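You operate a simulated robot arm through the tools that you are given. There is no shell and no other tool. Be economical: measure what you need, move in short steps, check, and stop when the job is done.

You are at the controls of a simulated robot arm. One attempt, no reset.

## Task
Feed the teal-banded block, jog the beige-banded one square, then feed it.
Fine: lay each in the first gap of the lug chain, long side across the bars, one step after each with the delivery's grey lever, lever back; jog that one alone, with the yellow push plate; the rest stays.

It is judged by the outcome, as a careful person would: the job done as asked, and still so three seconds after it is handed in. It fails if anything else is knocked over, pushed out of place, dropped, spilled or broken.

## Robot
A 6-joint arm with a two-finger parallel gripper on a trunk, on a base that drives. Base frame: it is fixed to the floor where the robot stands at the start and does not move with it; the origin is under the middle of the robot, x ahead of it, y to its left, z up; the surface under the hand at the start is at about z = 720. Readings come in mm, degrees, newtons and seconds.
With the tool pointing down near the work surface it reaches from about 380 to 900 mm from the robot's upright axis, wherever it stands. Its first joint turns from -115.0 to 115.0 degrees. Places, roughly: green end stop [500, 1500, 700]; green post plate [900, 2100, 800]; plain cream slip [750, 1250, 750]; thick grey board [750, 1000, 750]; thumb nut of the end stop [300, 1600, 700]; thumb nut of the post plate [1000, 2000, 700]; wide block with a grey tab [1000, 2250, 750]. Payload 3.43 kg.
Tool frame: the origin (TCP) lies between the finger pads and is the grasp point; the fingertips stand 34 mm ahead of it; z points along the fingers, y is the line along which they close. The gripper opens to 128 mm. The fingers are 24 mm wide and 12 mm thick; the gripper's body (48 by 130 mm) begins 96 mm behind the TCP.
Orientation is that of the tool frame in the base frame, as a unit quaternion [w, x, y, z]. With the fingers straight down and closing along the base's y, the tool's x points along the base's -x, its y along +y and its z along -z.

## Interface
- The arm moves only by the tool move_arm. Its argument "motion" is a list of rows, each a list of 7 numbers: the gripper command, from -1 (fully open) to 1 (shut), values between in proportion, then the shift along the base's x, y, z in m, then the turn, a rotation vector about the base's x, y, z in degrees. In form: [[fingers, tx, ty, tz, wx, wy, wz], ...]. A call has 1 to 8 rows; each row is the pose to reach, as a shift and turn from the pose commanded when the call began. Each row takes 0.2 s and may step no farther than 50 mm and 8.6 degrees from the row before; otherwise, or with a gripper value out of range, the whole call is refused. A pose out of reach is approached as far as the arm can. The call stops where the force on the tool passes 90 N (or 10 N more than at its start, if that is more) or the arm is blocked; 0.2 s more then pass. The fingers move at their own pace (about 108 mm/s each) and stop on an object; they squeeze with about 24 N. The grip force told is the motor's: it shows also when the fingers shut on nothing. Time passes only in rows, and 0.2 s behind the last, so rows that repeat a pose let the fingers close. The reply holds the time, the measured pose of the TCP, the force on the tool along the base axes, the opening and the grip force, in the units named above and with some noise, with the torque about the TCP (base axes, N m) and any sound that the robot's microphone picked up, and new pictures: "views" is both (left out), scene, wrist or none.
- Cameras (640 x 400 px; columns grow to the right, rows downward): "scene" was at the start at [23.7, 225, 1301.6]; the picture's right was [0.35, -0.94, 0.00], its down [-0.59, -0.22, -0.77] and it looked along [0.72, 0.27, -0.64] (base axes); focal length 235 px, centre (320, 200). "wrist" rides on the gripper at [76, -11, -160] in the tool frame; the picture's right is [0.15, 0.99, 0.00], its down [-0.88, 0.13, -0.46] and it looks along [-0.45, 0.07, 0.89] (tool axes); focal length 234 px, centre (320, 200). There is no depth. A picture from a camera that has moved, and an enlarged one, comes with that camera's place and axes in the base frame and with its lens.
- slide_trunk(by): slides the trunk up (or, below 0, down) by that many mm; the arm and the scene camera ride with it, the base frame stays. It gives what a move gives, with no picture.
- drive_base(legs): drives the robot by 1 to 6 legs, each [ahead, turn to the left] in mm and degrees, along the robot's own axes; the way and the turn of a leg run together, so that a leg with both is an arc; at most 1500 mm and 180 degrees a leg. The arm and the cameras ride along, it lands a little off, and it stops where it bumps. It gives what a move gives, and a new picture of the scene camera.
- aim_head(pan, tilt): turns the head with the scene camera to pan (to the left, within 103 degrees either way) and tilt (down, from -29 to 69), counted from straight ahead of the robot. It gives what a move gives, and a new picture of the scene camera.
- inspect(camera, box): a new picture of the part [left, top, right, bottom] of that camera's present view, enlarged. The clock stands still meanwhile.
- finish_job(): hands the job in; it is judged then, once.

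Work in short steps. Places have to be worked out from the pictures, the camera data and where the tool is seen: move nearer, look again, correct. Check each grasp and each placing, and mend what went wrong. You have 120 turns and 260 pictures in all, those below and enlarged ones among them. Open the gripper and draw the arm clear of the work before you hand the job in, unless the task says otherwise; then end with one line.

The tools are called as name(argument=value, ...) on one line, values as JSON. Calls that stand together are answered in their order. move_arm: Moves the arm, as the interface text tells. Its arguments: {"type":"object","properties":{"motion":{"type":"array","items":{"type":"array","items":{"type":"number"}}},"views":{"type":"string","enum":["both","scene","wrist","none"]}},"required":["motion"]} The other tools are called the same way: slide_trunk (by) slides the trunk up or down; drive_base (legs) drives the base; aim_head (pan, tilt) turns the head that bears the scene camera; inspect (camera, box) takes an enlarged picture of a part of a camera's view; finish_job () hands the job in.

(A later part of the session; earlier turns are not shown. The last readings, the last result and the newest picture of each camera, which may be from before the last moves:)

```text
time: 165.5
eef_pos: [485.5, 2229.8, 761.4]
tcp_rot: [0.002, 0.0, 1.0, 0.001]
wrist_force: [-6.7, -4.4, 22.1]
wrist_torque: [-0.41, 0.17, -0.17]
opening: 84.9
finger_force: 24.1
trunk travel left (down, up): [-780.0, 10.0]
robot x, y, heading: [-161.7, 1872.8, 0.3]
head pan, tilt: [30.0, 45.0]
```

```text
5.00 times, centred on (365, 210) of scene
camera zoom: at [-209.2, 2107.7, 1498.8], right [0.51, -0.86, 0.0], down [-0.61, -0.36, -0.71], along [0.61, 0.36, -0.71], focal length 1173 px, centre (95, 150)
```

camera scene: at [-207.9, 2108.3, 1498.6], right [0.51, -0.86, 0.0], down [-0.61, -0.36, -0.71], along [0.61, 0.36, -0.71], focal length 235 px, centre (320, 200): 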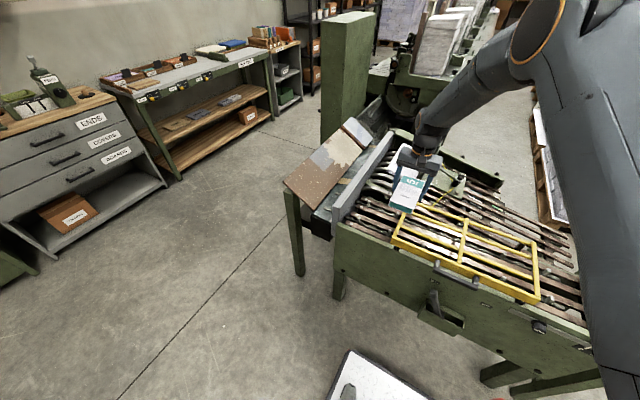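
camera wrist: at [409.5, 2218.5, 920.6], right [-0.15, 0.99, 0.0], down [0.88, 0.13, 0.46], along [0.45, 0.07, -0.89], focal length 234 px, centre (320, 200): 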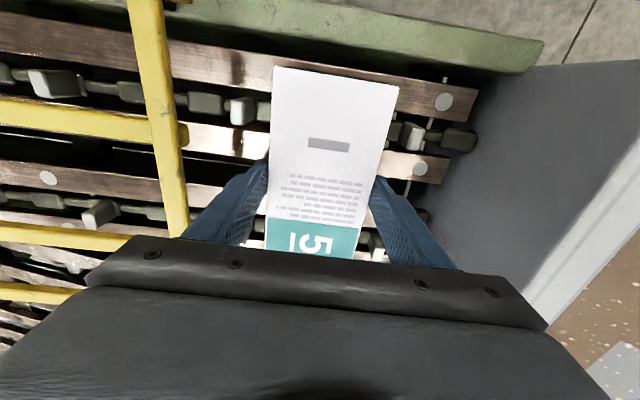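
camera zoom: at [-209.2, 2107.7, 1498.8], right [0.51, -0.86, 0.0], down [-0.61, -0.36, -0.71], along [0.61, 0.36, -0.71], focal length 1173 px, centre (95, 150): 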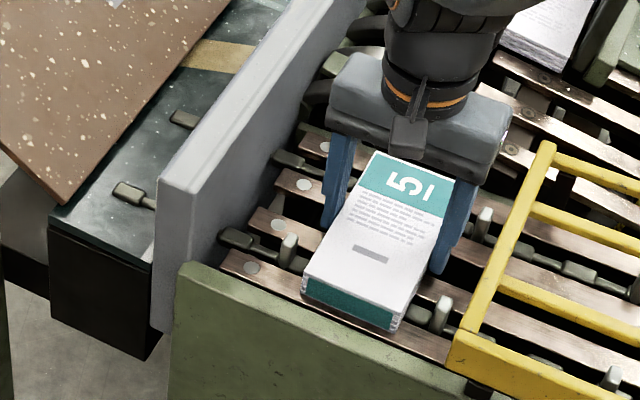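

Contact made; block seated between the lugs. Release and lift out.

move_arm(motion=[[-0.5, 0, 0, 0.002, 0, 0, 0], [-0.5, 0, 0, 0.002, 0, 0, 0], [-0.5, 0, 0, 0.03, 0, 0, 0], [-0.5, 0, 0, 0.07, 0, 0, 0], [-0.5, 0, 0, 0.11, 0, 0, 0], [-0.5, -0.02, -0.02, 0.15, 0, 0, 0], [-0.5, -0.05, -0.04, 0.18, 0, 0, 0], [-0.5, -0.09, -0.06, 0.18, 0, 0, 0]], views="wrist")

inspect(camera="scene", box=[330, 150, 430, 250])

```text
time: 167.3
eef_pos: [395.3, 2167.6, 938.1]
tcp_rot: [0.0, 0.0, 1.0, 0.0]
wrist_force: [1.9, 0.5, -0.8]
wrist_torque: [0.0, 0.06, 0.02]
opening: 96.1
finger_force: 0.0
trunk travel left (down, up): [-780.0, 10.0]
robot x, y, heading: [-162.6, 1871.6, 0.7]
head pan, tilt: [30.0, 45.0]
camera wrist: at [320.0, 2158.3, 1097.2], right [-0.15, 0.99, 0.0], down [0.88, 0.13, 0.46], along [0.45, 0.07, -0.89], focal length 234 px, centre (320, 200)
```

wrist: 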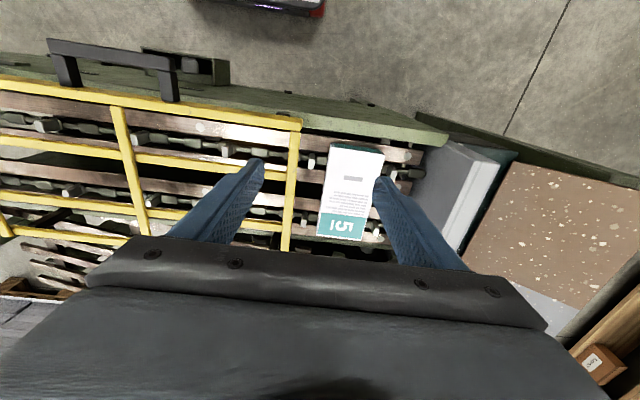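

```text
4.00 times, centred on (380, 200) of scene
camera zoom: at [-207.6, 2108.4, 1498.5], right [0.51, -0.86, 0.0], down [-0.61, -0.36, -0.71], along [0.61, 0.36, -0.71], focal length 939 px, centre (80, 200)
```

zoom: 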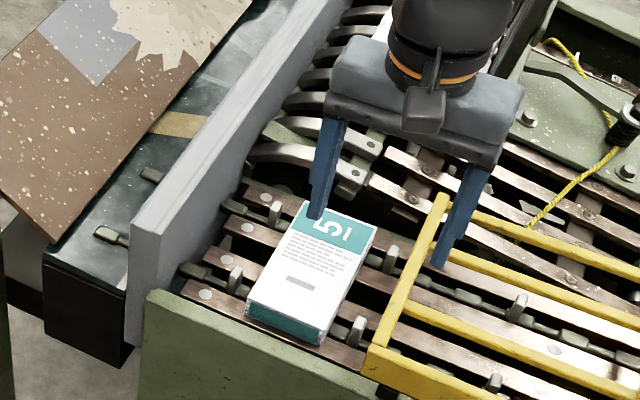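

Teal lies cleanly in the first gap. Now the lever: I bring the arm in front, back the base off, and lower the trunk.

move_arm(motion=[[-0.5, -0.02, -0.045, 0, 0, 0, 0], [-0.5, -0.03, -0.09, 0, 0, 0, 0], [-0.5, -0.04, -0.135, 0, 0, 0, 0], [-0.5, -0.05, -0.18, 0, 0, 0, 0], [-0.5, -0.05, -0.225, 0, 0, 0, 0], [-0.5, -0.05, -0.27, 0, 0, 0, 0]], views="none")

drive_base(legs=[[0, 32], [-225, 0], [0, -32]])

slide_trunk(by=-240)

```text
time: 168.7
eef_pos: [344.8, 1897.1, 938.7]
tcp_rot: [0.001, -0.001, 1.0, -0.001]
wrist_force: [0.1, -0.3, -0.5]
wrist_torque: [-0.03, -0.01, -0.03]
opening: 96.0
finger_force: 0.0
trunk travel left (down, up): [-780.0, 10.0]
robot x, y, heading: [-163.4, 1871.4, 0.6]
head pan, tilt: [30.0, 45.0]
```

```text
time: 173.5
eef_pos: [158.2, 1779.2, 938.6]
tcp_rot: [0.0, -0.004, 1.0, 0.0]
wrist_force: [-0.3, -0.1, 0.2]
wrist_torque: [-0.01, 0.01, 0.04]
opening: 96.0
finger_force: 0.1
trunk travel left (down, up): [-780.0, 10.0]
robot x, y, heading: [-347.5, 1749.2, 1.1]
head pan, tilt: [30.0, 45.0]
camera scene: at [-395.7, 1984.2, 1498.6], right [0.52, -0.86, 0.0], down [-0.61, -0.37, -0.71], along [0.61, 0.37, -0.71], focal length 235 px, centre (320, 200)
```

scene: 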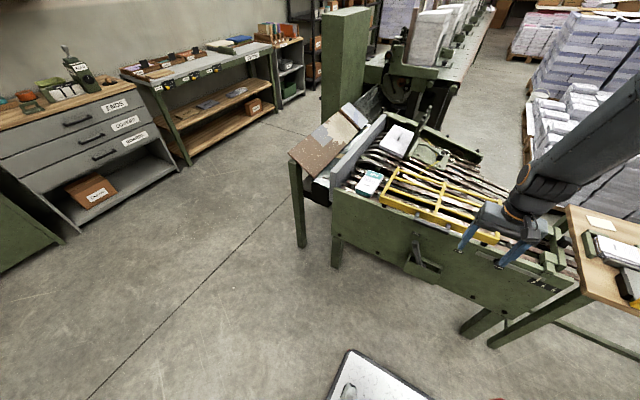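

```text
time: 176.0
eef_pos: [157.7, 1777.9, 698.8]
tcp_rot: [0.0, -0.004, 1.0, 0.0]
wrist_force: [0.1, 0.4, 0.0]
wrist_torque: [-0.03, 0.0, 0.02]
opening: 95.8
finger_force: 0.0
trunk travel left (down, up): [-540.0, 250.0]
robot x, y, heading: [-347.7, 1747.2, 0.9]
head pan, tilt: [30.0, 45.0]
```

move_arm(motion=[[-0.2, 0.02, 0.03, 0, 0, -8, 0], [-0.2, 0.04, 0.06, 0, 0, -16, 0], [-0.2, 0.06, 0.09, 0, 0, -24, 0], [-0.2, 0.08, 0.12, 0, 0, -32, 0], [-0.2, 0.09, 0.14, 0, 0, -40, 0]], views="wrist")

```text
time: 177.2
eef_pos: [253.0, 1912.6, 702.1]
tcp_rot: [0.34, 0.002, 0.94, -0.019]
wrist_force: [0.5, 5.2, 0.9]
wrist_torque: [-0.37, 0.11, -0.28]
opening: 76.9
finger_force: 0.1
out of reach, approached as far as the arm can: row 2, 3, 5
trunk travel left (down, up): [-540.0, 250.0]
robot x, y, heading: [-352.2, 1747.7, 1.1]
head pan, tilt: [30.0, 45.0]
camera wrist: at [94.0, 1907.1, 776.5], right [-0.1, 0.99, -0.13], down [0.39, 0.15, 0.91], along [0.92, 0.04, -0.4], focal length 234 px, centre (320, 200)
```

wrist: 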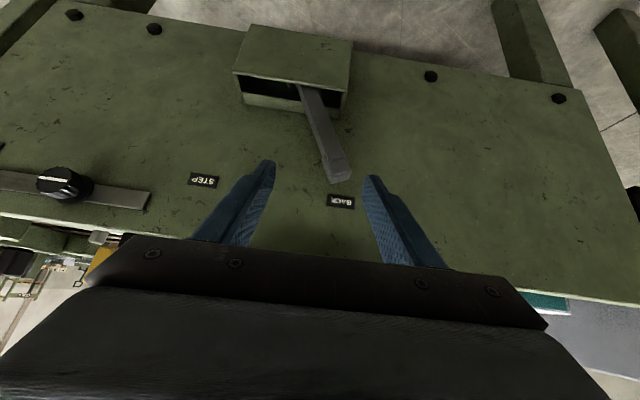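

move_arm(motion=[[-0.2, 0.02, 0.013, -0.02, 0, 0, 0], [-0.2, 0.045, 0.018, -0.05, 0, 0, 0], [-0.2, 0.068, 0.012, -0.086, 0, 0, 0], [0.3, 0.068, 0.012, -0.086, 0, 0, 0]], views="wrist")

inspect(camera="scene", box=[320, 120, 520, 270])

```text
time: 178.2
eef_pos: [322.8, 1930.4, 616.5]
tcp_rot: [0.341, -0.002, 0.94, -0.005]
wrist_force: [1.4, -30.3, 4.9]
wrist_torque: [-1.18, 0.24, -0.53]
opening: 61.5
finger_force: 14.8
trunk travel left (down, up): [-540.0, 250.0]
robot x, y, heading: [-344.2, 1749.7, 1.2]
head pan, tilt: [30.0, 45.0]
camera wrist: at [163.0, 1920.2, 690.8], right [-0.11, 0.99, -0.11], down [0.38, 0.14, 0.91], along [0.92, 0.06, -0.39], focal length 234 px, centre (320, 200)
```

wrist: 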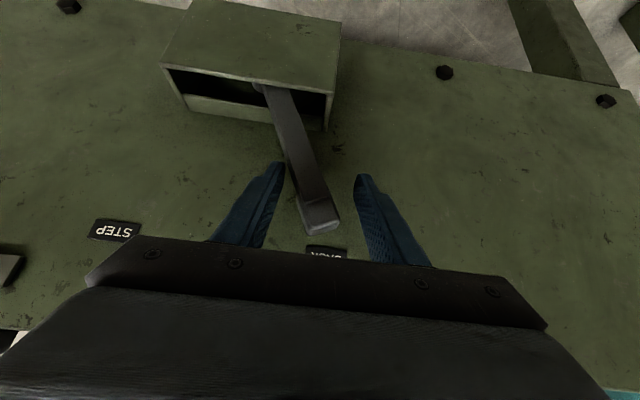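

```text
2.67 times, centred on (420, 195) of scene
camera zoom: at [-328.2, 1984.6, 1258.8], right [0.51, -0.86, 0.0], down [-0.61, -0.36, -0.71], along [0.61, 0.36, -0.71], focal length 626 px, centre (53, 213)
```

zoom: 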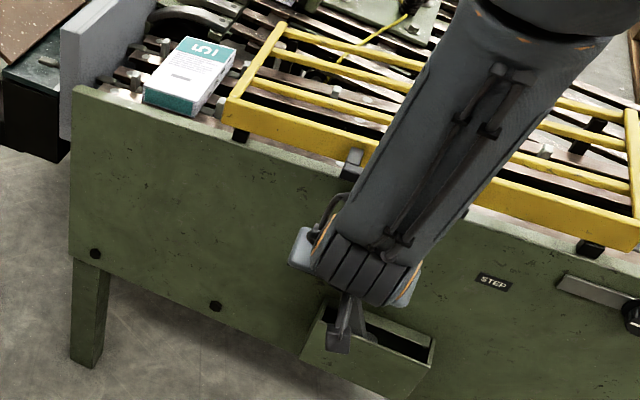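

The lever is between the fingers, block visible. I start the stroke gently with 35 mm and check which way the block moves.

move_arm(motion=[[0.3, 0, -0.015, 0, 0, 0, 0], [0.3, 0, -0.03, 0, 0, 0, 0], [0.3, 0, -0.045, 0, 0, 0, 0], [0.3, 0, -0.06, 0, 0, 0, 0]], views="wrist")

inspect(camera="scene", box=[320, 120, 520, 270])

```text
time: 179.2
eef_pos: [330.2, 1877.7, 622.8]
tcp_rot: [0.338, -0.006, 0.941, -0.014]
wrist_force: [-0.3, 0.3, 0.3]
wrist_torque: [-0.02, -0.02, -0.03]
opening: 44.5
finger_force: 0.1
out of reach, approached as far as the arm can: row 1, 2, 3, 4
trunk travel left (down, up): [-540.0, 250.0]
robot x, y, heading: [-345.0, 1745.9, 1.0]
head pan, tilt: [30.0, 45.0]
camera wrist: at [170.1, 1870.0, 697.6], right [-0.11, 0.99, -0.12], down [0.39, 0.16, 0.91], along [0.91, 0.06, -0.4], focal length 234 px, centre (320, 200)
```

wrist: 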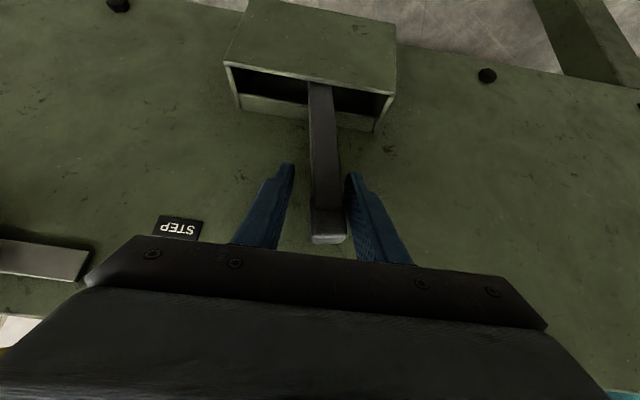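

```text
2.67 times, centred on (420, 195) of scene
camera zoom: at [-328.8, 1985.6, 1258.5], right [0.52, -0.86, 0.0], down [-0.61, -0.37, -0.71], along [0.61, 0.37, -0.71], focal length 626 px, centre (53, 213)
```

zoom: 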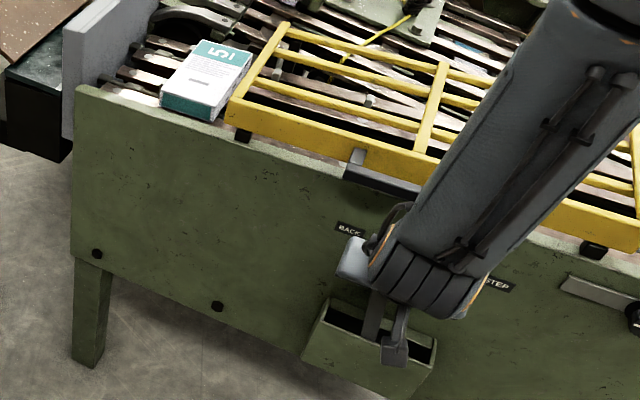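

The block moves toward the guard (−y), confirming the direction. I continue by base turning 4° and check that it passes under the guard.

drive_base(legs=[[0, -4]])

inspect(camera="scene", box=[280, 110, 480, 260])

```text
time: 180.1
eef_pos: [334.1, 1833.1, 622.4]
tcp_rot: [0.336, 0.025, 0.941, -0.026]
wrist_force: [-33.8, 16.8, 5.6]
wrist_torque: [0.54, 0.46, 1.51]
opening: 53.3
finger_force: 7.3
trunk travel left (down, up): [-540.0, 250.0]
robot x, y, heading: [-345.1, 1751.0, -2.9]
head pan, tilt: [30.0, 45.0]
camera scene: at [-314.1, 1983.9, 1258.6], right [0.46, -0.89, 0.0], down [-0.63, -0.32, -0.71], along [0.63, 0.32, -0.71], focal length 235 px, centre (320, 200)
```

scene: 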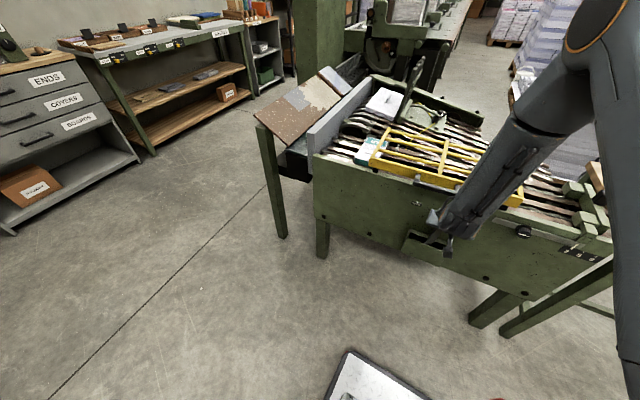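

```text
2.67 times, centred on (380, 185) of scene
camera zoom: at [-314.1, 1983.9, 1258.6], right [0.46, -0.89, 0.0], down [-0.63, -0.32, -0.71], along [0.63, 0.32, -0.71], focal length 626 px, centre (160, 240)
```

zoom: 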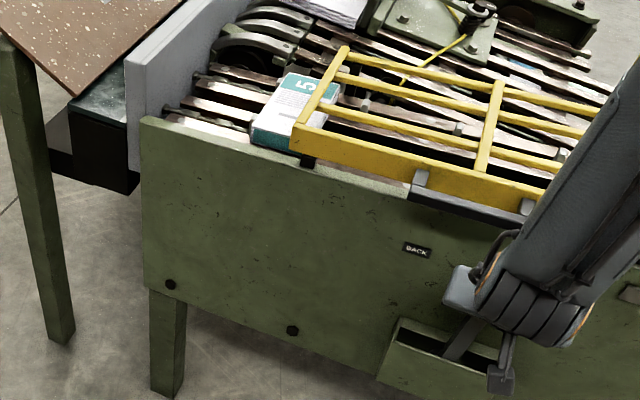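

It slides under the guard. The −34 N in x says my fingertips press on the panel, so I retreat 15 mm in x before continuing.

move_arm(motion=[[0.3, -0.01, 0, 0, 0, 0, 0], [0.3, -0.018, 0, -0.003, 0, 0, 0]], views="wrist")

```text
time: 180.7
eef_pos: [317.9, 1834.0, 618.4]
tcp_rot: [0.334, 0.024, 0.942, -0.032]
wrist_force: [-0.3, 1.3, -0.4]
wrist_torque: [0.05, 0.01, 0.04]
opening: 44.9
finger_force: 0.7
trunk travel left (down, up): [-540.0, 250.0]
robot x, y, heading: [-344.4, 1752.3, -2.8]
head pan, tilt: [30.0, 45.0]
camera wrist: at [158.1, 1836.1, 694.7], right [-0.05, 0.99, -0.14], down [0.41, 0.14, 0.9], along [0.91, -0.01, -0.41], focal length 234 px, centre (320, 200)
```

wrist: 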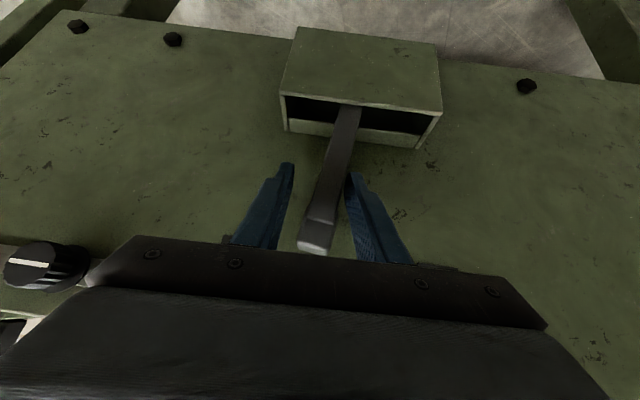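

Force is gone. I complete the stroke with the base turn.

drive_base(legs=[[0, -4]])

inspect(camera="wrist", box=[0, 0, 640, 400])

inspect(camera="scene", box=[280, 90, 480, 240])

```text
time: 181.6
eef_pos: [321.4, 1788.3, 619.1]
tcp_rot: [0.333, 0.055, 0.94, -0.042]
wrist_force: [-12.3, 29.9, 7.7]
wrist_torque: [1.3, 0.42, 0.89]
opening: 60.9
finger_force: 13.9
trunk travel left (down, up): [-540.0, 250.0]
robot x, y, heading: [-350.3, 1751.1, -7.0]
head pan, tilt: [30.0, 45.0]
camera scene: at [-297.9, 1981.2, 1258.5], right [0.4, -0.92, 0.0], down [-0.65, -0.28, -0.71], along [0.65, 0.28, -0.71], focal length 235 px, centre (320, 200)
```

scene: 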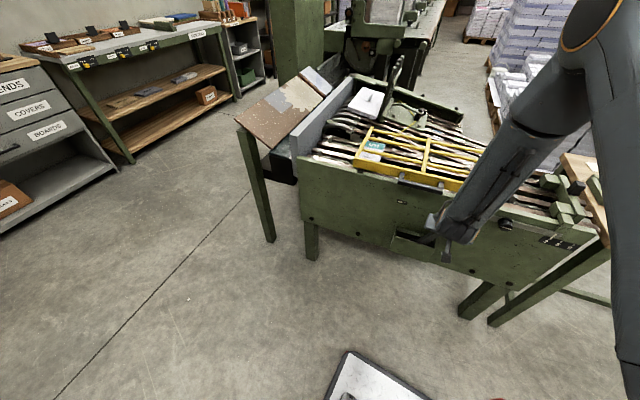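

```text
1.00 times, centred on (320, 200) of wrist (not enlarged: the box is as wide or as high as the picture)
camera zoom: at [162.7, 1801.7, 695.3], right [0.02, 0.99, -0.14], down [0.42, 0.12, 0.9], along [0.91, -0.07, -0.41], focal length 234 px, centre (320, 200)
```

zoom: 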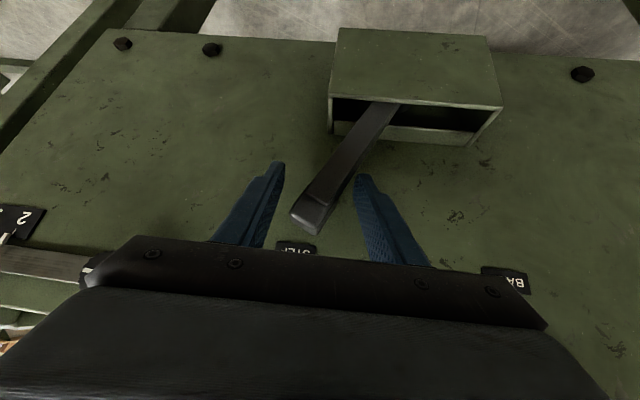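

```text
2.67 times, centred on (380, 165) of scene
camera zoom: at [-297.9, 1981.2, 1258.5], right [0.4, -0.92, 0.0], down [-0.65, -0.28, -0.71], along [0.65, 0.28, -0.71], focal length 626 px, centre (160, 293)
```

zoom: 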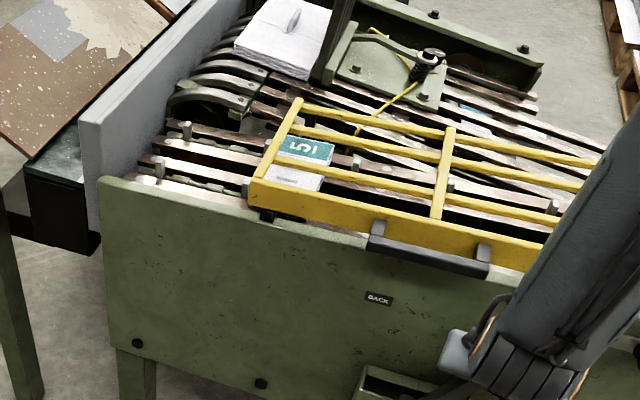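

The full step is made: teal is now under the guard in the second gap. I return the lever to BACK.

drive_base(legs=[[0, 9]])

move_arm(motion=[[0.3, 0, 0.015, 0, 0, 0, 0], [0.3, 0, 0.03, 0, 0, 0, 0], [0.3, 0, 0.04, 0, 0, 0, 0]], views="wrist")

inspect(camera="scene", box=[300, 100, 500, 250])

```text
time: 182.6
eef_pos: [308.0, 1890.1, 618.0]
tcp_rot: [0.335, -0.018, 0.942, -0.017]
wrist_force: [0.2, -0.4, -0.3]
wrist_torque: [0.0, -0.02, -0.06]
opening: 44.5
finger_force: 0.1
trunk travel left (down, up): [-540.0, 250.0]
robot x, y, heading: [-350.6, 1753.1, 1.9]
head pan, tilt: [30.0, 45.0]
camera scene: at [-333.3, 1985.9, 1258.6], right [0.53, -0.85, 0.0], down [-0.6, -0.38, -0.71], along [0.6, 0.38, -0.71], focal length 235 px, centre (320, 200)
```

scene: 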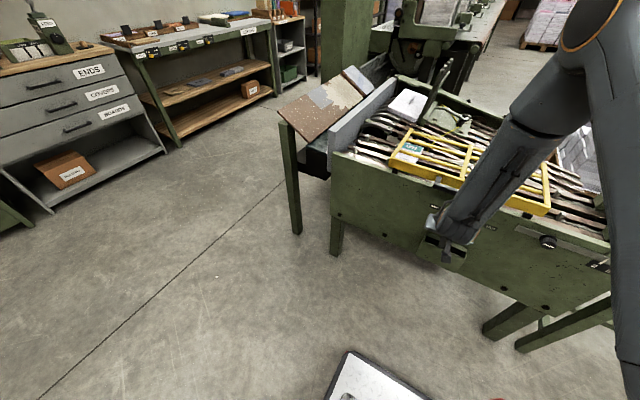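

```text
time: 183.4
eef_pos: [306.2, 1929.3, 619.7]
tcp_rot: [0.333, -0.015, 0.943, -0.017]
wrist_force: [-1.0, -14.5, 3.0]
wrist_torque: [-0.55, 0.15, -0.26]
opening: 53.5
finger_force: 8.1
trunk travel left (down, up): [-540.0, 250.0]
robot x, y, heading: [-348.8, 1750.7, 1.9]
head pan, tilt: [30.0, 45.0]
camera wrist: at [148.6, 1917.7, 696.0], right [-0.13, 0.98, -0.13], down [0.4, 0.18, 0.9], along [0.91, 0.06, -0.41], focal length 234 px, centre (320, 200)
```

wrist: 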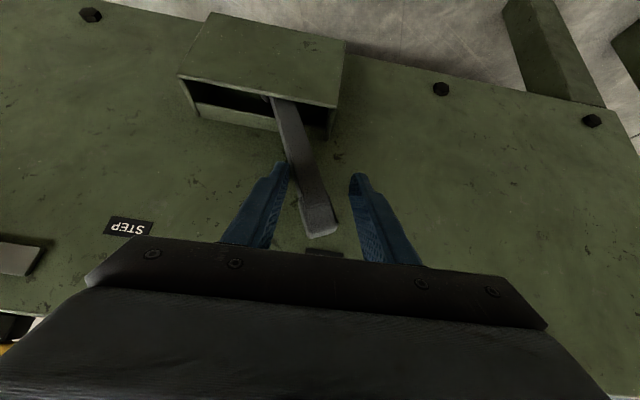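

```text
2.67 times, centred on (400, 175) of scene
camera zoom: at [-333.0, 1985.4, 1258.7], right [0.53, -0.85, 0.0], down [-0.6, -0.37, -0.71], along [0.6, 0.38, -0.71], focal length 626 px, centre (107, 267)
```

zoom: 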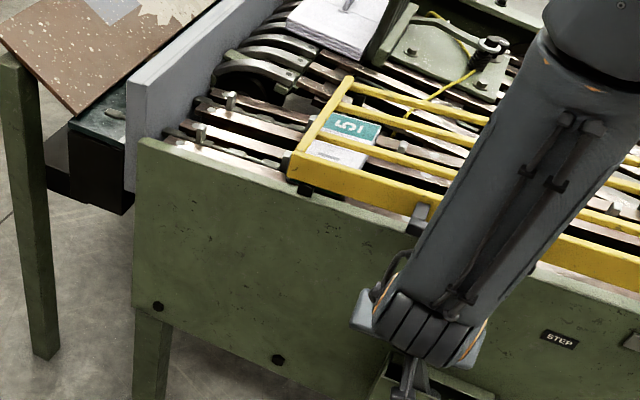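

Lever back at BACK, teal stays in place. I withdraw, restore the tool to vertical, raise the trunk, and head to the jogging jig.

move_arm(motion=[[0.1, 0, -0.006, 0, 0, 0, 0], [-0.2, 0, -0.006, 0.01, 0, 0, 0], [-0.2, -0.02, -0.006, 0.05, 0, 0, 0], [-0.2, -0.05, -0.006, 0.085, 0, 0, 0], [-0.2, -0.09, -0.02, 0.09, 0, 0, 0]], views="wrist")

move_arm(motion=[[-0.2, -0.01, -0.03, 0.01, 0.4, 7.8, -0.35], [-0.2, -0.02, -0.06, 0.02, 0.8, 15.6, -0.7], [-0.2, -0.03, -0.09, 0.03, 1.2, 23.4, -1.05], [-0.2, -0.04, -0.12, 0.04, 1.6, 31.2, -1.4], [-0.2, -0.04, -0.13, 0.04, 2, 38.9, -1.75]], views="none")

slide_trunk(by=240)

```text
time: 184.6
eef_pos: [218.4, 1909.0, 711.6]
tcp_rot: [0.334, -0.017, 0.942, -0.017]
wrist_force: [1.1, -0.8, -0.4]
wrist_torque: [0.02, 0.02, -0.02]
opening: 76.7
finger_force: 0.2
trunk travel left (down, up): [-540.0, 250.0]
robot x, y, heading: [-347.8, 1746.4, 2.2]
head pan, tilt: [30.0, 45.0]
camera wrist: at [59.9, 1898.2, 787.7], right [-0.13, 0.98, -0.14], down [0.39, 0.18, 0.9], along [0.91, 0.07, -0.41], focal length 234 px, centre (320, 200)
```

wrist: 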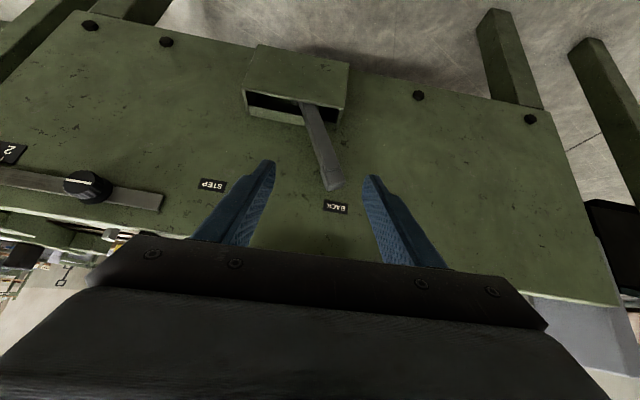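

```text
time: 186.0
eef_pos: [198.3, 1722.2, 757.4]
tcp_rot: [0.038, -0.024, 0.992, -0.116]
wrist_force: [0.0, 1.0, 0.6]
wrist_torque: [0.01, -0.01, 0.0]
opening: 76.7
finger_force: 0.1
out of reach, approached as far as the arm can: row 3, 4
trunk travel left (down, up): [-540.0, 250.0]
robot x, y, heading: [-349.1, 1748.8, 2.1]
head pan, tilt: [30.0, 45.0]
stopped in row 5: the arm was blocked; the commanded pose is now the measured one
```

```text
time: 188.5
eef_pos: [198.9, 1722.0, 998.0]
tcp_rot: [0.037, -0.023, 0.992, -0.116]
wrist_force: [0.1, 0.4, 0.1]
wrist_torque: [0.02, -0.01, 0.01]
opening: 76.5
finger_force: 0.0
trunk travel left (down, up): [-780.0, 10.0]
robot x, y, heading: [-350.2, 1748.6, 2.4]
head pan, tilt: [30.0, 45.0]
```

move_arm(motion=[[-0.5, 0.01, 0.02, 0, 6.6, 2.1, -1.3], [-0.5, 0.02, 0.04, 0, 13.3, 4.2, -2.6]], views="none")

drive_base(legs=[[0, -74], [640, 0], [0, 72]])

aim_head(pan=15, tilt=50)

```text
time: 189.1
eef_pos: [218.6, 1763.8, 997.3]
tcp_rot: [0.0, -0.002, 1.0, 0.001]
wrist_force: [-0.3, -0.2, 0.3]
wrist_torque: [-0.03, 0.0, -0.02]
opening: 96.1
finger_force: 0.0
trunk travel left (down, up): [-780.0, 10.0]
robot x, y, heading: [-348.2, 1747.7, 2.1]
head pan, tilt: [30.0, 45.0]
```

```text
time: 199.0
eef_pos: [420.2, 1144.1, 997.5]
tcp_rot: [0.002, 0.009, 1.0, 0.001]
wrist_force: [0.7, -0.6, -0.4]
wrist_torque: [-0.02, 0.0, -0.01]
opening: 96.0
finger_force: 0.0
trunk travel left (down, up): [-780.0, 10.0]
robot x, y, heading: [-148.2, 1143.8, 1.0]
head pan, tilt: [30.0, 45.0]
camera scene: at [-193.4, 1377.5, 1498.6], right [0.52, -0.86, 0.0], down [-0.61, -0.36, -0.71], along [0.61, 0.36, -0.71], focal length 235 px, centre (320, 200)
```

scene: 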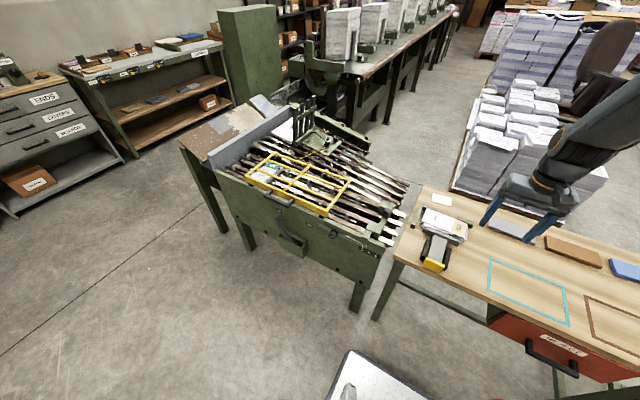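

```text
time: 199.8
eef_pos: [420.9, 1144.3, 996.8]
tcp_rot: [0.001, 0.009, 1.0, 0.001]
wrist_force: [-1.1, 0.4, -0.3]
wrist_torque: [0.01, -0.02, 0.01]
opening: 96.1
finger_force: 0.1
trunk travel left (down, up): [-780.0, 10.0]
robot x, y, heading: [-146.5, 1143.0, 1.2]
head pan, tilt: [15.0, 50.0]
camera scene: at [-189.1, 1356.8, 1491.7], right [0.28, -0.96, 0.0], down [-0.74, -0.21, -0.64], along [0.62, 0.18, -0.77], focal length 235 px, centre (320, 200)
```

scene: 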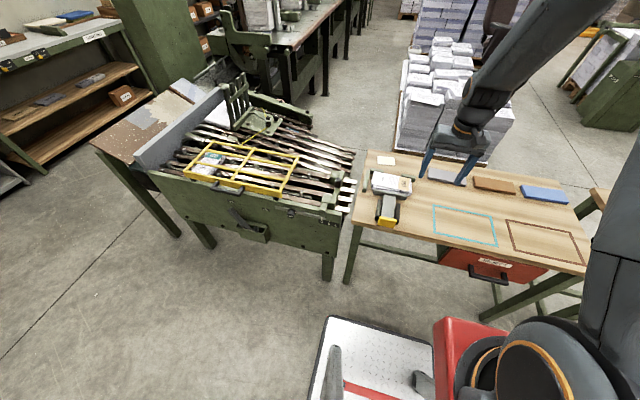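

inspect(camera="scene", box=[350, 150, 430, 240])

move_arm(motion=[[-0.5, 0, 0.04, -0.02, 0, 0, 0], [-0.5, 0, 0.08, -0.05, 0, 0, 0], [-0.5, 0, 0.12, -0.07, 0, 0, 0], [-0.5, 0, 0.13, -0.07, 0, 0, 0]], views="wrist")

```text
4.44 times, centred on (390, 195) of scene
camera zoom: at [-189.1, 1356.8, 1491.7], right [0.28, -0.96, 0.0], down [-0.74, -0.21, -0.64], along [0.62, 0.18, -0.77], focal length 1043 px, centre (9, 222)
```

zoom: 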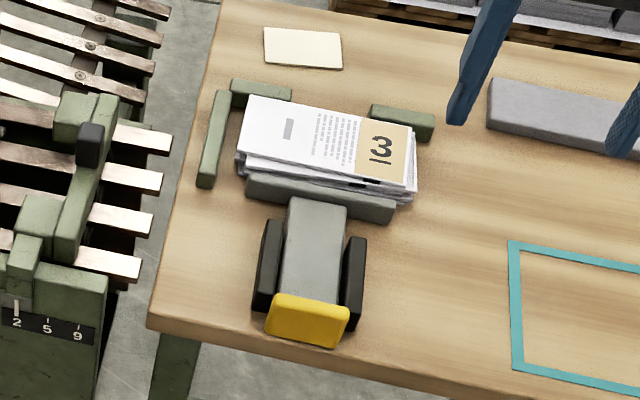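

```text
time: 200.8
eef_pos: [420.9, 1274.7, 925.4]
tcp_rot: [0.001, 0.008, 1.0, 0.002]
wrist_force: [0.9, 0.7, 1.0]
wrist_torque: [-0.01, -0.04, -0.01]
opening: 96.0
finger_force: 0.1
trunk travel left (down, up): [-780.0, 10.0]
robot x, y, heading: [-146.1, 1144.5, 1.0]
head pan, tilt: [15.0, 50.0]
camera wrist: at [345.0, 1265.1, 1085.6], right [-0.13, 0.99, 0.0], down [0.88, 0.11, 0.46], along [0.45, 0.06, -0.89], focal length 234 px, centre (320, 200)
```

wrist: 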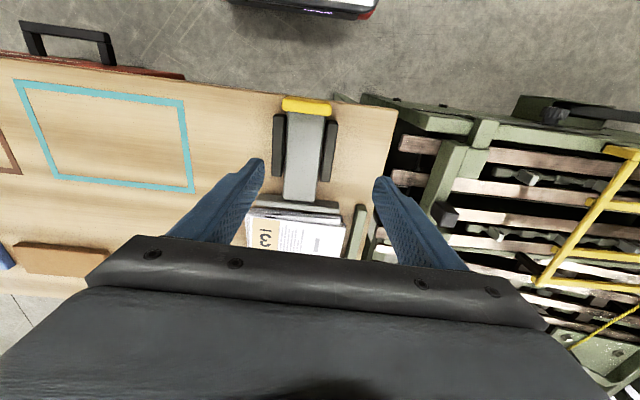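

The yellow handle is centred near (377, 1254), pusher bar ≈25–30 mm short of seating the fanned block against the green back stops. I close the fingers, come down in front of the handle (x≈325).

move_arm(motion=[[0.5, -0.045, -0.01, 0, 0, 0, 0], [1, -0.09, -0.02, 0, 0, 0, 0], [1, -0.098, -0.02, -0.045, 0, 0, 0], [1, -0.098, -0.02, -0.09, 0, 0, 0], [1, -0.098, -0.02, -0.13, 0, 0, 0], [1, -0.098, -0.02, -0.155, 0, 0, 0]], views="both")

inspect(camera="scene", box=[350, 150, 430, 240])

```text
time: 202.2
eef_pos: [323.5, 1253.5, 771.3]
tcp_rot: [0.001, 0.009, 1.0, 0.001]
wrist_force: [-0.9, 0.6, 0.7]
wrist_torque: [0.03, 0.01, -0.03]
opening: 0.0
finger_force: 24.2
trunk travel left (down, up): [-780.0, 10.0]
robot x, y, heading: [-149.0, 1143.1, 1.0]
head pan, tilt: [15.0, 50.0]
camera scene: at [-189.4, 1356.8, 1491.7], right [0.28, -0.96, 0.0], down [-0.74, -0.21, -0.64], along [0.62, 0.18, -0.77], focal length 235 px, centre (320, 200)
camera wrist: at [247.9, 1244.7, 930.2], right [-0.13, 0.99, 0.0], down [0.88, 0.11, 0.46], along [0.45, 0.06, -0.89], focal length 234 px, centre (320, 200)
```

scene: 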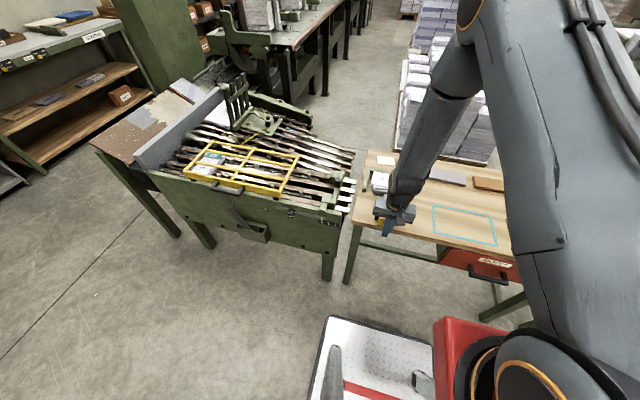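
wrist: 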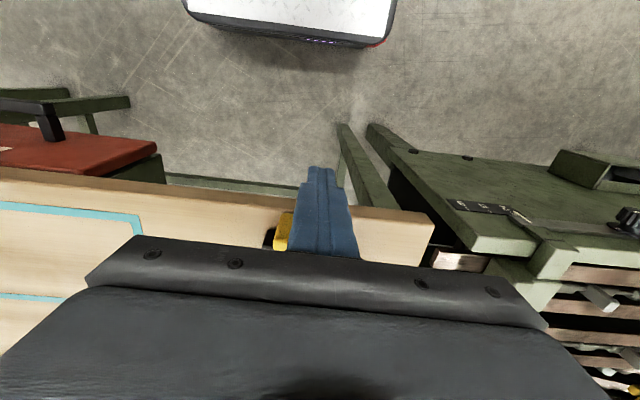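

```text
4.44 times, centred on (390, 195) of scene
camera zoom: at [-189.4, 1356.8, 1491.7], right [0.28, -0.96, 0.0], down [-0.74, -0.21, -0.64], along [0.62, 0.18, -0.77], focal length 1043 px, centre (9, 222)
```

zoom: 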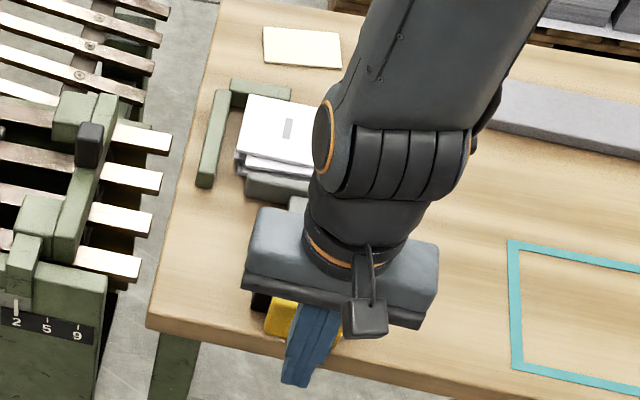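

Fingers are centred in front of the handle. I push in +x in small steps watching the force.

move_arm(motion=[[1, 0.015, 0, 0, 0, 0, 0], [1, 0.025, 0, 0, 0, 0, 0], [1, 0.032, 0, 0, 0, 0, 0], [1, 0.038, 0, 0, 0, 0, 0]], views="none")

inspect(camera="scene", box=[350, 150, 430, 240])

```text
time: 203.2
eef_pos: [361.1, 1254.7, 770.9]
tcp_rot: [0.001, 0.008, 1.0, 0.0]
wrist_force: [-1.2, 0.5, 0.2]
wrist_torque: [0.01, 0.02, -0.03]
opening: 0.2
finger_force: 24.0
trunk travel left (down, up): [-780.0, 10.0]
robot x, y, heading: [-144.8, 1140.8, 1.0]
head pan, tilt: [15.0, 50.0]
```

```text
4.44 times, centred on (390, 195) of scene
camera zoom: at [-189.2, 1356.9, 1491.7], right [0.28, -0.96, 0.0], down [-0.74, -0.21, -0.64], along [0.62, 0.18, -0.77], focal length 1043 px, centre (9, 222)
```

zoom: 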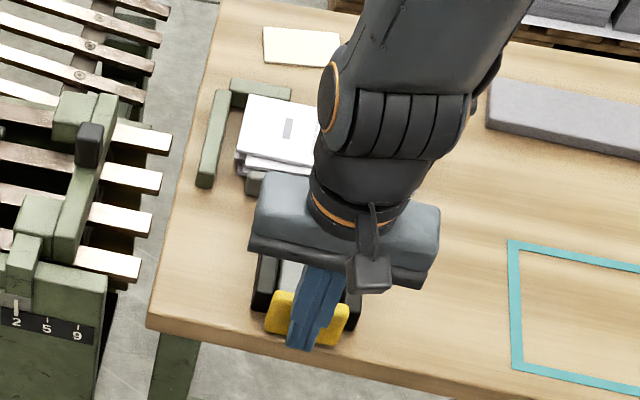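

No contact yet; continuing.

move_arm(motion=[[1, 0.006, 0, 0, 0, 0, 0], [1, 0.012, 0, 0, 0, 0, 0], [1, 0.018, 0, 0, 0, 0, 0], [1, 0.024, 0, 0, 0, 0, 0]], views="wrist")

inspect(camera="scene", box=[350, 150, 430, 240])

```text
time: 204.2
eef_pos: [383.6, 1254.2, 770.9]
tcp_rot: [0.0, 0.008, 1.0, 0.0]
wrist_force: [-5.1, 1.0, -0.5]
wrist_torque: [0.01, 0.08, 0.02]
opening: 0.0
finger_force: 24.0
trunk travel left (down, up): [-780.0, 10.0]
robot x, y, heading: [-145.2, 1144.5, 0.8]
head pan, tilt: [15.0, 50.0]
camera wrist: at [308.3, 1244.0, 930.5], right [-0.13, 0.99, 0.0], down [0.88, 0.11, 0.46], along [0.45, 0.06, -0.89], focal length 234 px, centre (320, 200)
```

wrist: 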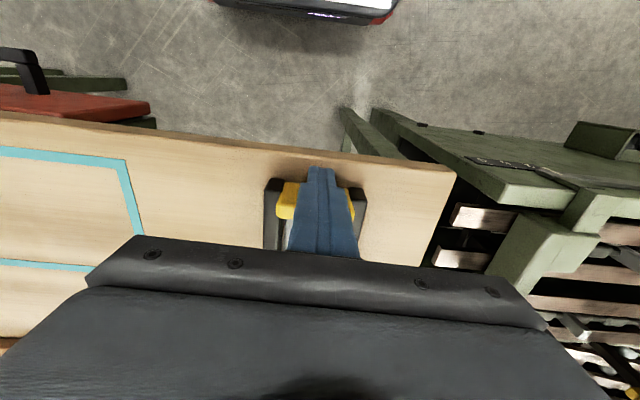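

```text
4.44 times, centred on (390, 195) of scene
camera zoom: at [-189.4, 1356.9, 1491.6], right [0.28, -0.96, 0.0], down [-0.74, -0.21, -0.64], along [0.62, 0.18, -0.77], focal length 1043 px, centre (9, 222)
```

zoom: 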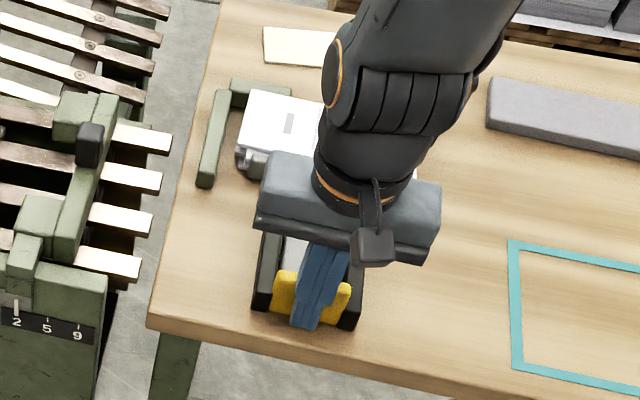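

The plate moves with ≈5 N. I continue in 4 mm steps.

move_arm(motion=[[1, 0.004, 0, 0, 0, 0, 0], [1, 0.008, 0, 0, 0, 0, 0], [1, 0.012, 0, 0, 0, 0, 0]], views="none")

inspect(camera="scene", box=[350, 150, 430, 240])

```text
time: 205.0
eef_pos: [388.4, 1253.7, 771.1]
tcp_rot: [-0.005, 0.007, 1.0, 0.0]
wrist_force: [-50.0, 3.0, 19.9]
wrist_torque: [0.13, -0.28, 0.13]
opening: 0.0
finger_force: 23.8
trunk travel left (down, up): [-780.0, 10.0]
robot x, y, heading: [-146.9, 1142.9, 1.0]
head pan, tilt: [15.0, 50.0]
```

```text
4.44 times, centred on (390, 195) of scene
camera zoom: at [-192.7, 1356.8, 1491.8], right [0.28, -0.96, 0.0], down [-0.73, -0.21, -0.64], along [0.62, 0.18, -0.76], focal length 1043 px, centre (9, 222)
```

zoom: 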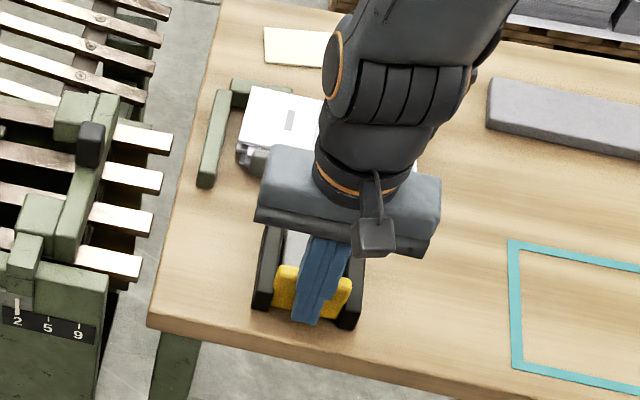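

Force jumped to 50 N at x≈388: the block is seated against the stops. I back off and lift to see whether the stack is square.

move_arm(motion=[[1, -0.015, 0, 0, 0, 0, 0], [1, -0.03, 0, 0, 0, 0, 0], [1, -0.05, 0, 0.04, 0, 0, 0], [1, -0.06, 0, 0.085, 0, 0, 0], [0, -0.03, 0, 0.12, 0, 0, 0], [-0.5, -0.0, 0, 0.155, 0, 0, 0], [-1, 0.02, -0.04, 0.175, 0, 0, 0]], views="wrist")

inspect(camera="scene", box=[350, 150, 430, 240])

inspect(camera="wrist", box=[200, 120, 420, 280])

```text
time: 206.6
eef_pos: [419.0, 1216.0, 946.9]
tcp_rot: [0.001, 0.009, 1.0, 0.0]
wrist_force: [-0.2, 0.2, -0.8]
wrist_torque: [-0.1, -0.02, 0.01]
opening: 128.0
finger_force: 0.0
trunk travel left (down, up): [-780.0, 10.0]
robot x, y, heading: [-149.8, 1141.2, 0.7]
head pan, tilt: [15.0, 50.0]
camera wrist: at [343.5, 1205.9, 1106.3], right [-0.13, 0.99, 0.0], down [0.88, 0.12, 0.46], along [0.45, 0.06, -0.89], focal length 234 px, centre (320, 200)
```

wrist: 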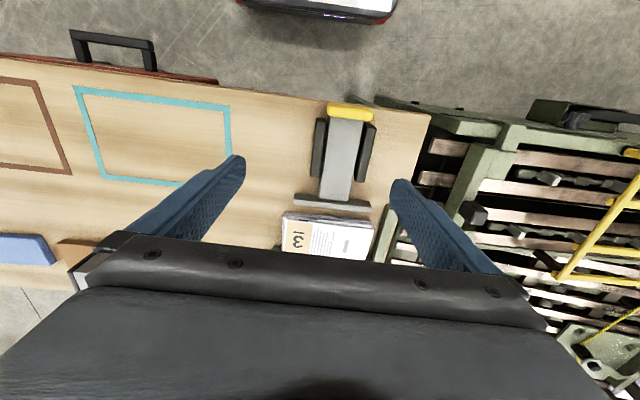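

```text
4.44 times, centred on (390, 195) of scene
camera zoom: at [-189.3, 1357.5, 1491.5], right [0.28, -0.96, 0.0], down [-0.74, -0.21, -0.64], along [0.62, 0.18, -0.77], focal length 1043 px, centre (9, 222)
```

zoom: 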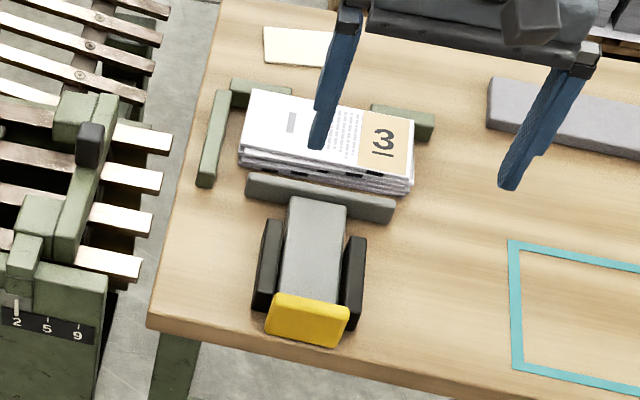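

```text
2.50 times, centred on (310, 200) of wrist
camera zoom: at [343.5, 1205.9, 1106.3], right [-0.13, 0.99, 0.0], down [0.88, 0.12, 0.46], along [0.45, 0.06, -0.89], focal length 585 px, centre (345, 200)
```

zoom: 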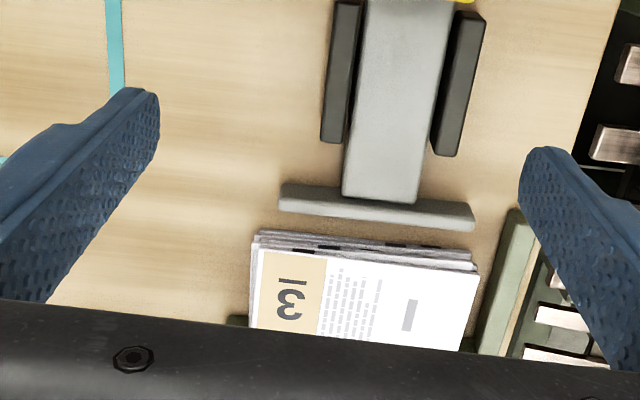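

The spring returned the plate; the stack is straighter. I move the wrist camera back for a better look at the block's edges.

move_arm(motion=[[-1, -0.04, 0.02, 0, 0, 0, 0], [-1, -0.08, 0.03, 0, 0, 0, 0]], views="none")

inspect(camera="wrist", box=[240, 170, 400, 270])

inspect(camera="scene", box=[363, 160, 408, 200])

```text
time: 207.2
eef_pos: [337.5, 1244.8, 946.6]
tcp_rot: [0.001, 0.009, 1.0, 0.001]
wrist_force: [0.6, 0.0, -0.4]
wrist_torque: [0.0, 0.09, 0.01]
opening: 128.2
finger_force: 0.1
trunk travel left (down, up): [-780.0, 10.0]
robot x, y, heading: [-146.5, 1143.2, 0.9]
head pan, tilt: [15.0, 50.0]
```

```text
4.00 times, centred on (320, 220) of wrist
camera zoom: at [261.3, 1235.2, 1105.9], right [-0.13, 0.99, 0.0], down [0.88, 0.11, 0.46], along [0.45, 0.06, -0.89], focal length 937 px, centre (320, 120)
```

zoom: 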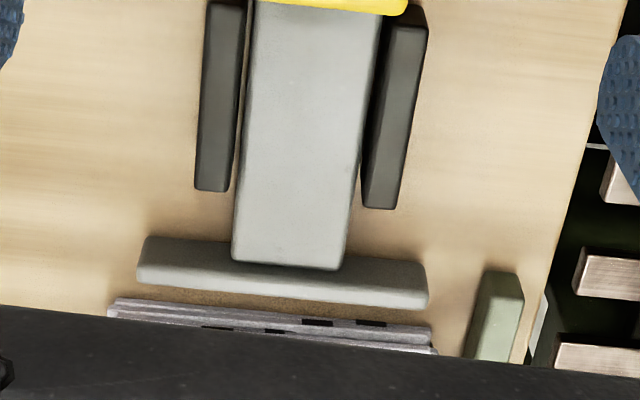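

```text
10.00 times, centred on (386, 180) of scene
camera zoom: at [-188.6, 1356.7, 1491.7], right [0.28, -0.96, 0.0], down [-0.74, -0.21, -0.64], along [0.62, 0.18, -0.77], focal length 2346 px, centre (-335, 400)
```

zoom: 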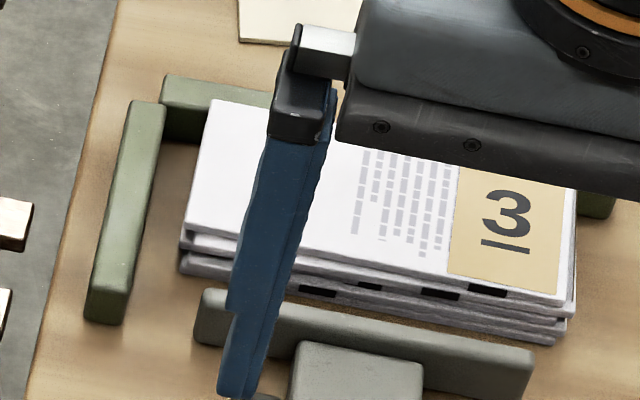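

I move the camera forward over the block for a proper top view.

move_arm(motion=[[-1, 0.05, 0.01, 0, 0, 0, 0], [-1, 0.1, 0.02, 0, 0, 0, 0], [-1, 0.15, 0.02, 0, 0, 0, 0], [-1, 0.19, 0.02, 0, 0, 0, 0], [-1, 0.22, 0.02, 0, 0, 0, 0]], views="none")

inspect(camera="wrist", box=[240, 90, 420, 240])

inspect(camera="scene", box=[363, 160, 408, 200])

```text
refused: row 1 steps farther than a row can; nothing moved
```

```text
2.67 times, centred on (330, 165) of wrist
camera zoom: at [261.3, 1235.2, 1105.9], right [-0.13, 0.99, 0.0], down [0.88, 0.11, 0.46], along [0.45, 0.06, -0.89], focal length 624 px, centre (293, 293)
```

zoom: 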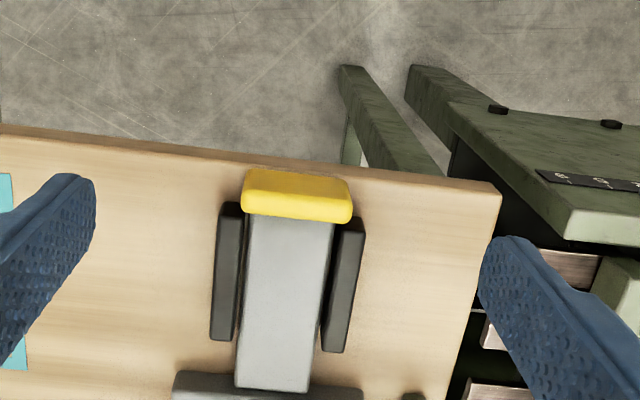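

```text
10.00 times, centred on (386, 180) of scene
camera zoom: at [-188.6, 1356.7, 1491.7], right [0.28, -0.96, 0.0], down [-0.74, -0.21, -0.64], along [0.62, 0.18, -0.77], focal length 2346 px, centre (-335, 400)
```

zoom: 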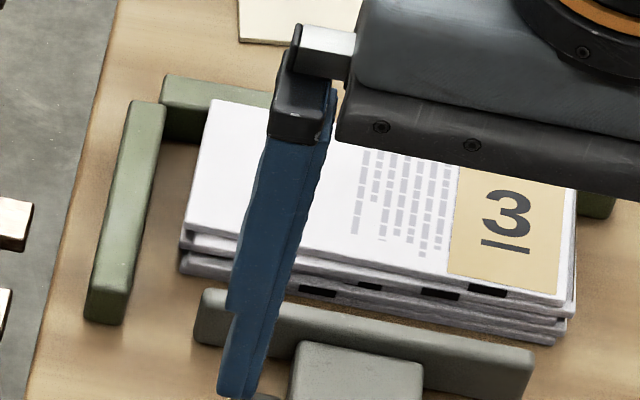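

move_arm(motion=[[-1, 0.045, 0.01, 0, 0, 0, 0], [-1, 0.09, 0.02, 0, 0, 0, 0], [-1, 0.135, 0.02, 0, 0, 0, 0], [-1, 0.18, 0.02, 0, 0, 0, 0], [-1, 0.22, 0.02, 0, 0, 0, 0]], views="none")

inspect(camera="wrist", box=[230, 90, 410, 240])

inspect(camera="scene", box=[363, 160, 408, 200])

```text
time: 208.4
eef_pos: [556.7, 1262.4, 946.9]
tcp_rot: [0.0, 0.009, 1.0, 0.0]
wrist_force: [0.2, 0.2, 0.8]
wrist_torque: [0.0, 0.0, -0.01]
opening: 128.0
finger_force: 0.0
trunk travel left (down, up): [-780.0, 10.0]
robot x, y, heading: [-145.4, 1141.4, 0.9]
head pan, tilt: [15.0, 50.0]
```

```text
2.67 times, centred on (320, 165) of wrist
camera zoom: at [479.9, 1253.4, 1105.9], right [-0.13, 0.99, 0.0], down [0.88, 0.11, 0.46], along [0.45, 0.06, -0.89], focal length 624 px, centre (320, 293)
```

zoom: 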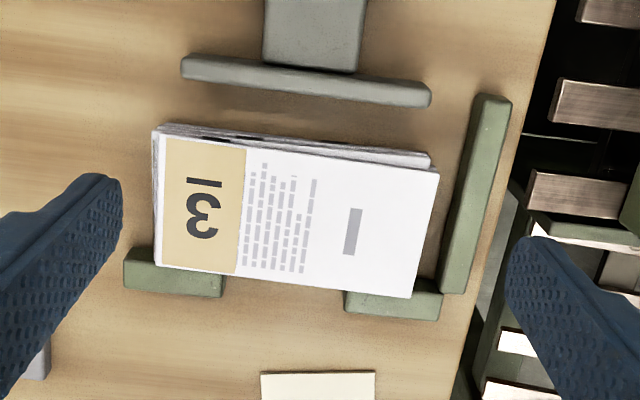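

```text
10.00 times, centred on (386, 180) of scene
camera zoom: at [-189.5, 1356.9, 1491.6], right [0.28, -0.96, 0.0], down [-0.74, -0.21, -0.64], along [0.62, 0.18, -0.77], focal length 2346 px, centre (-335, 400)
```

zoom: 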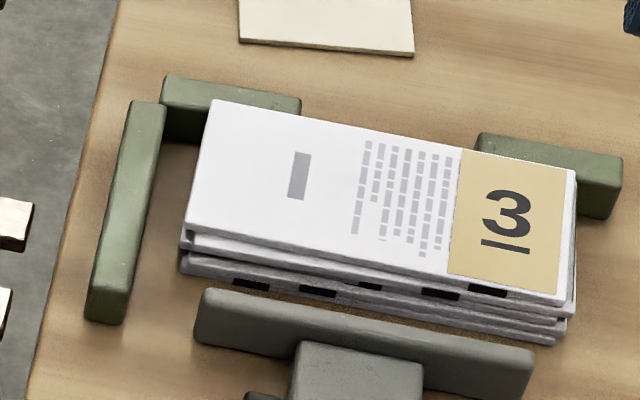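

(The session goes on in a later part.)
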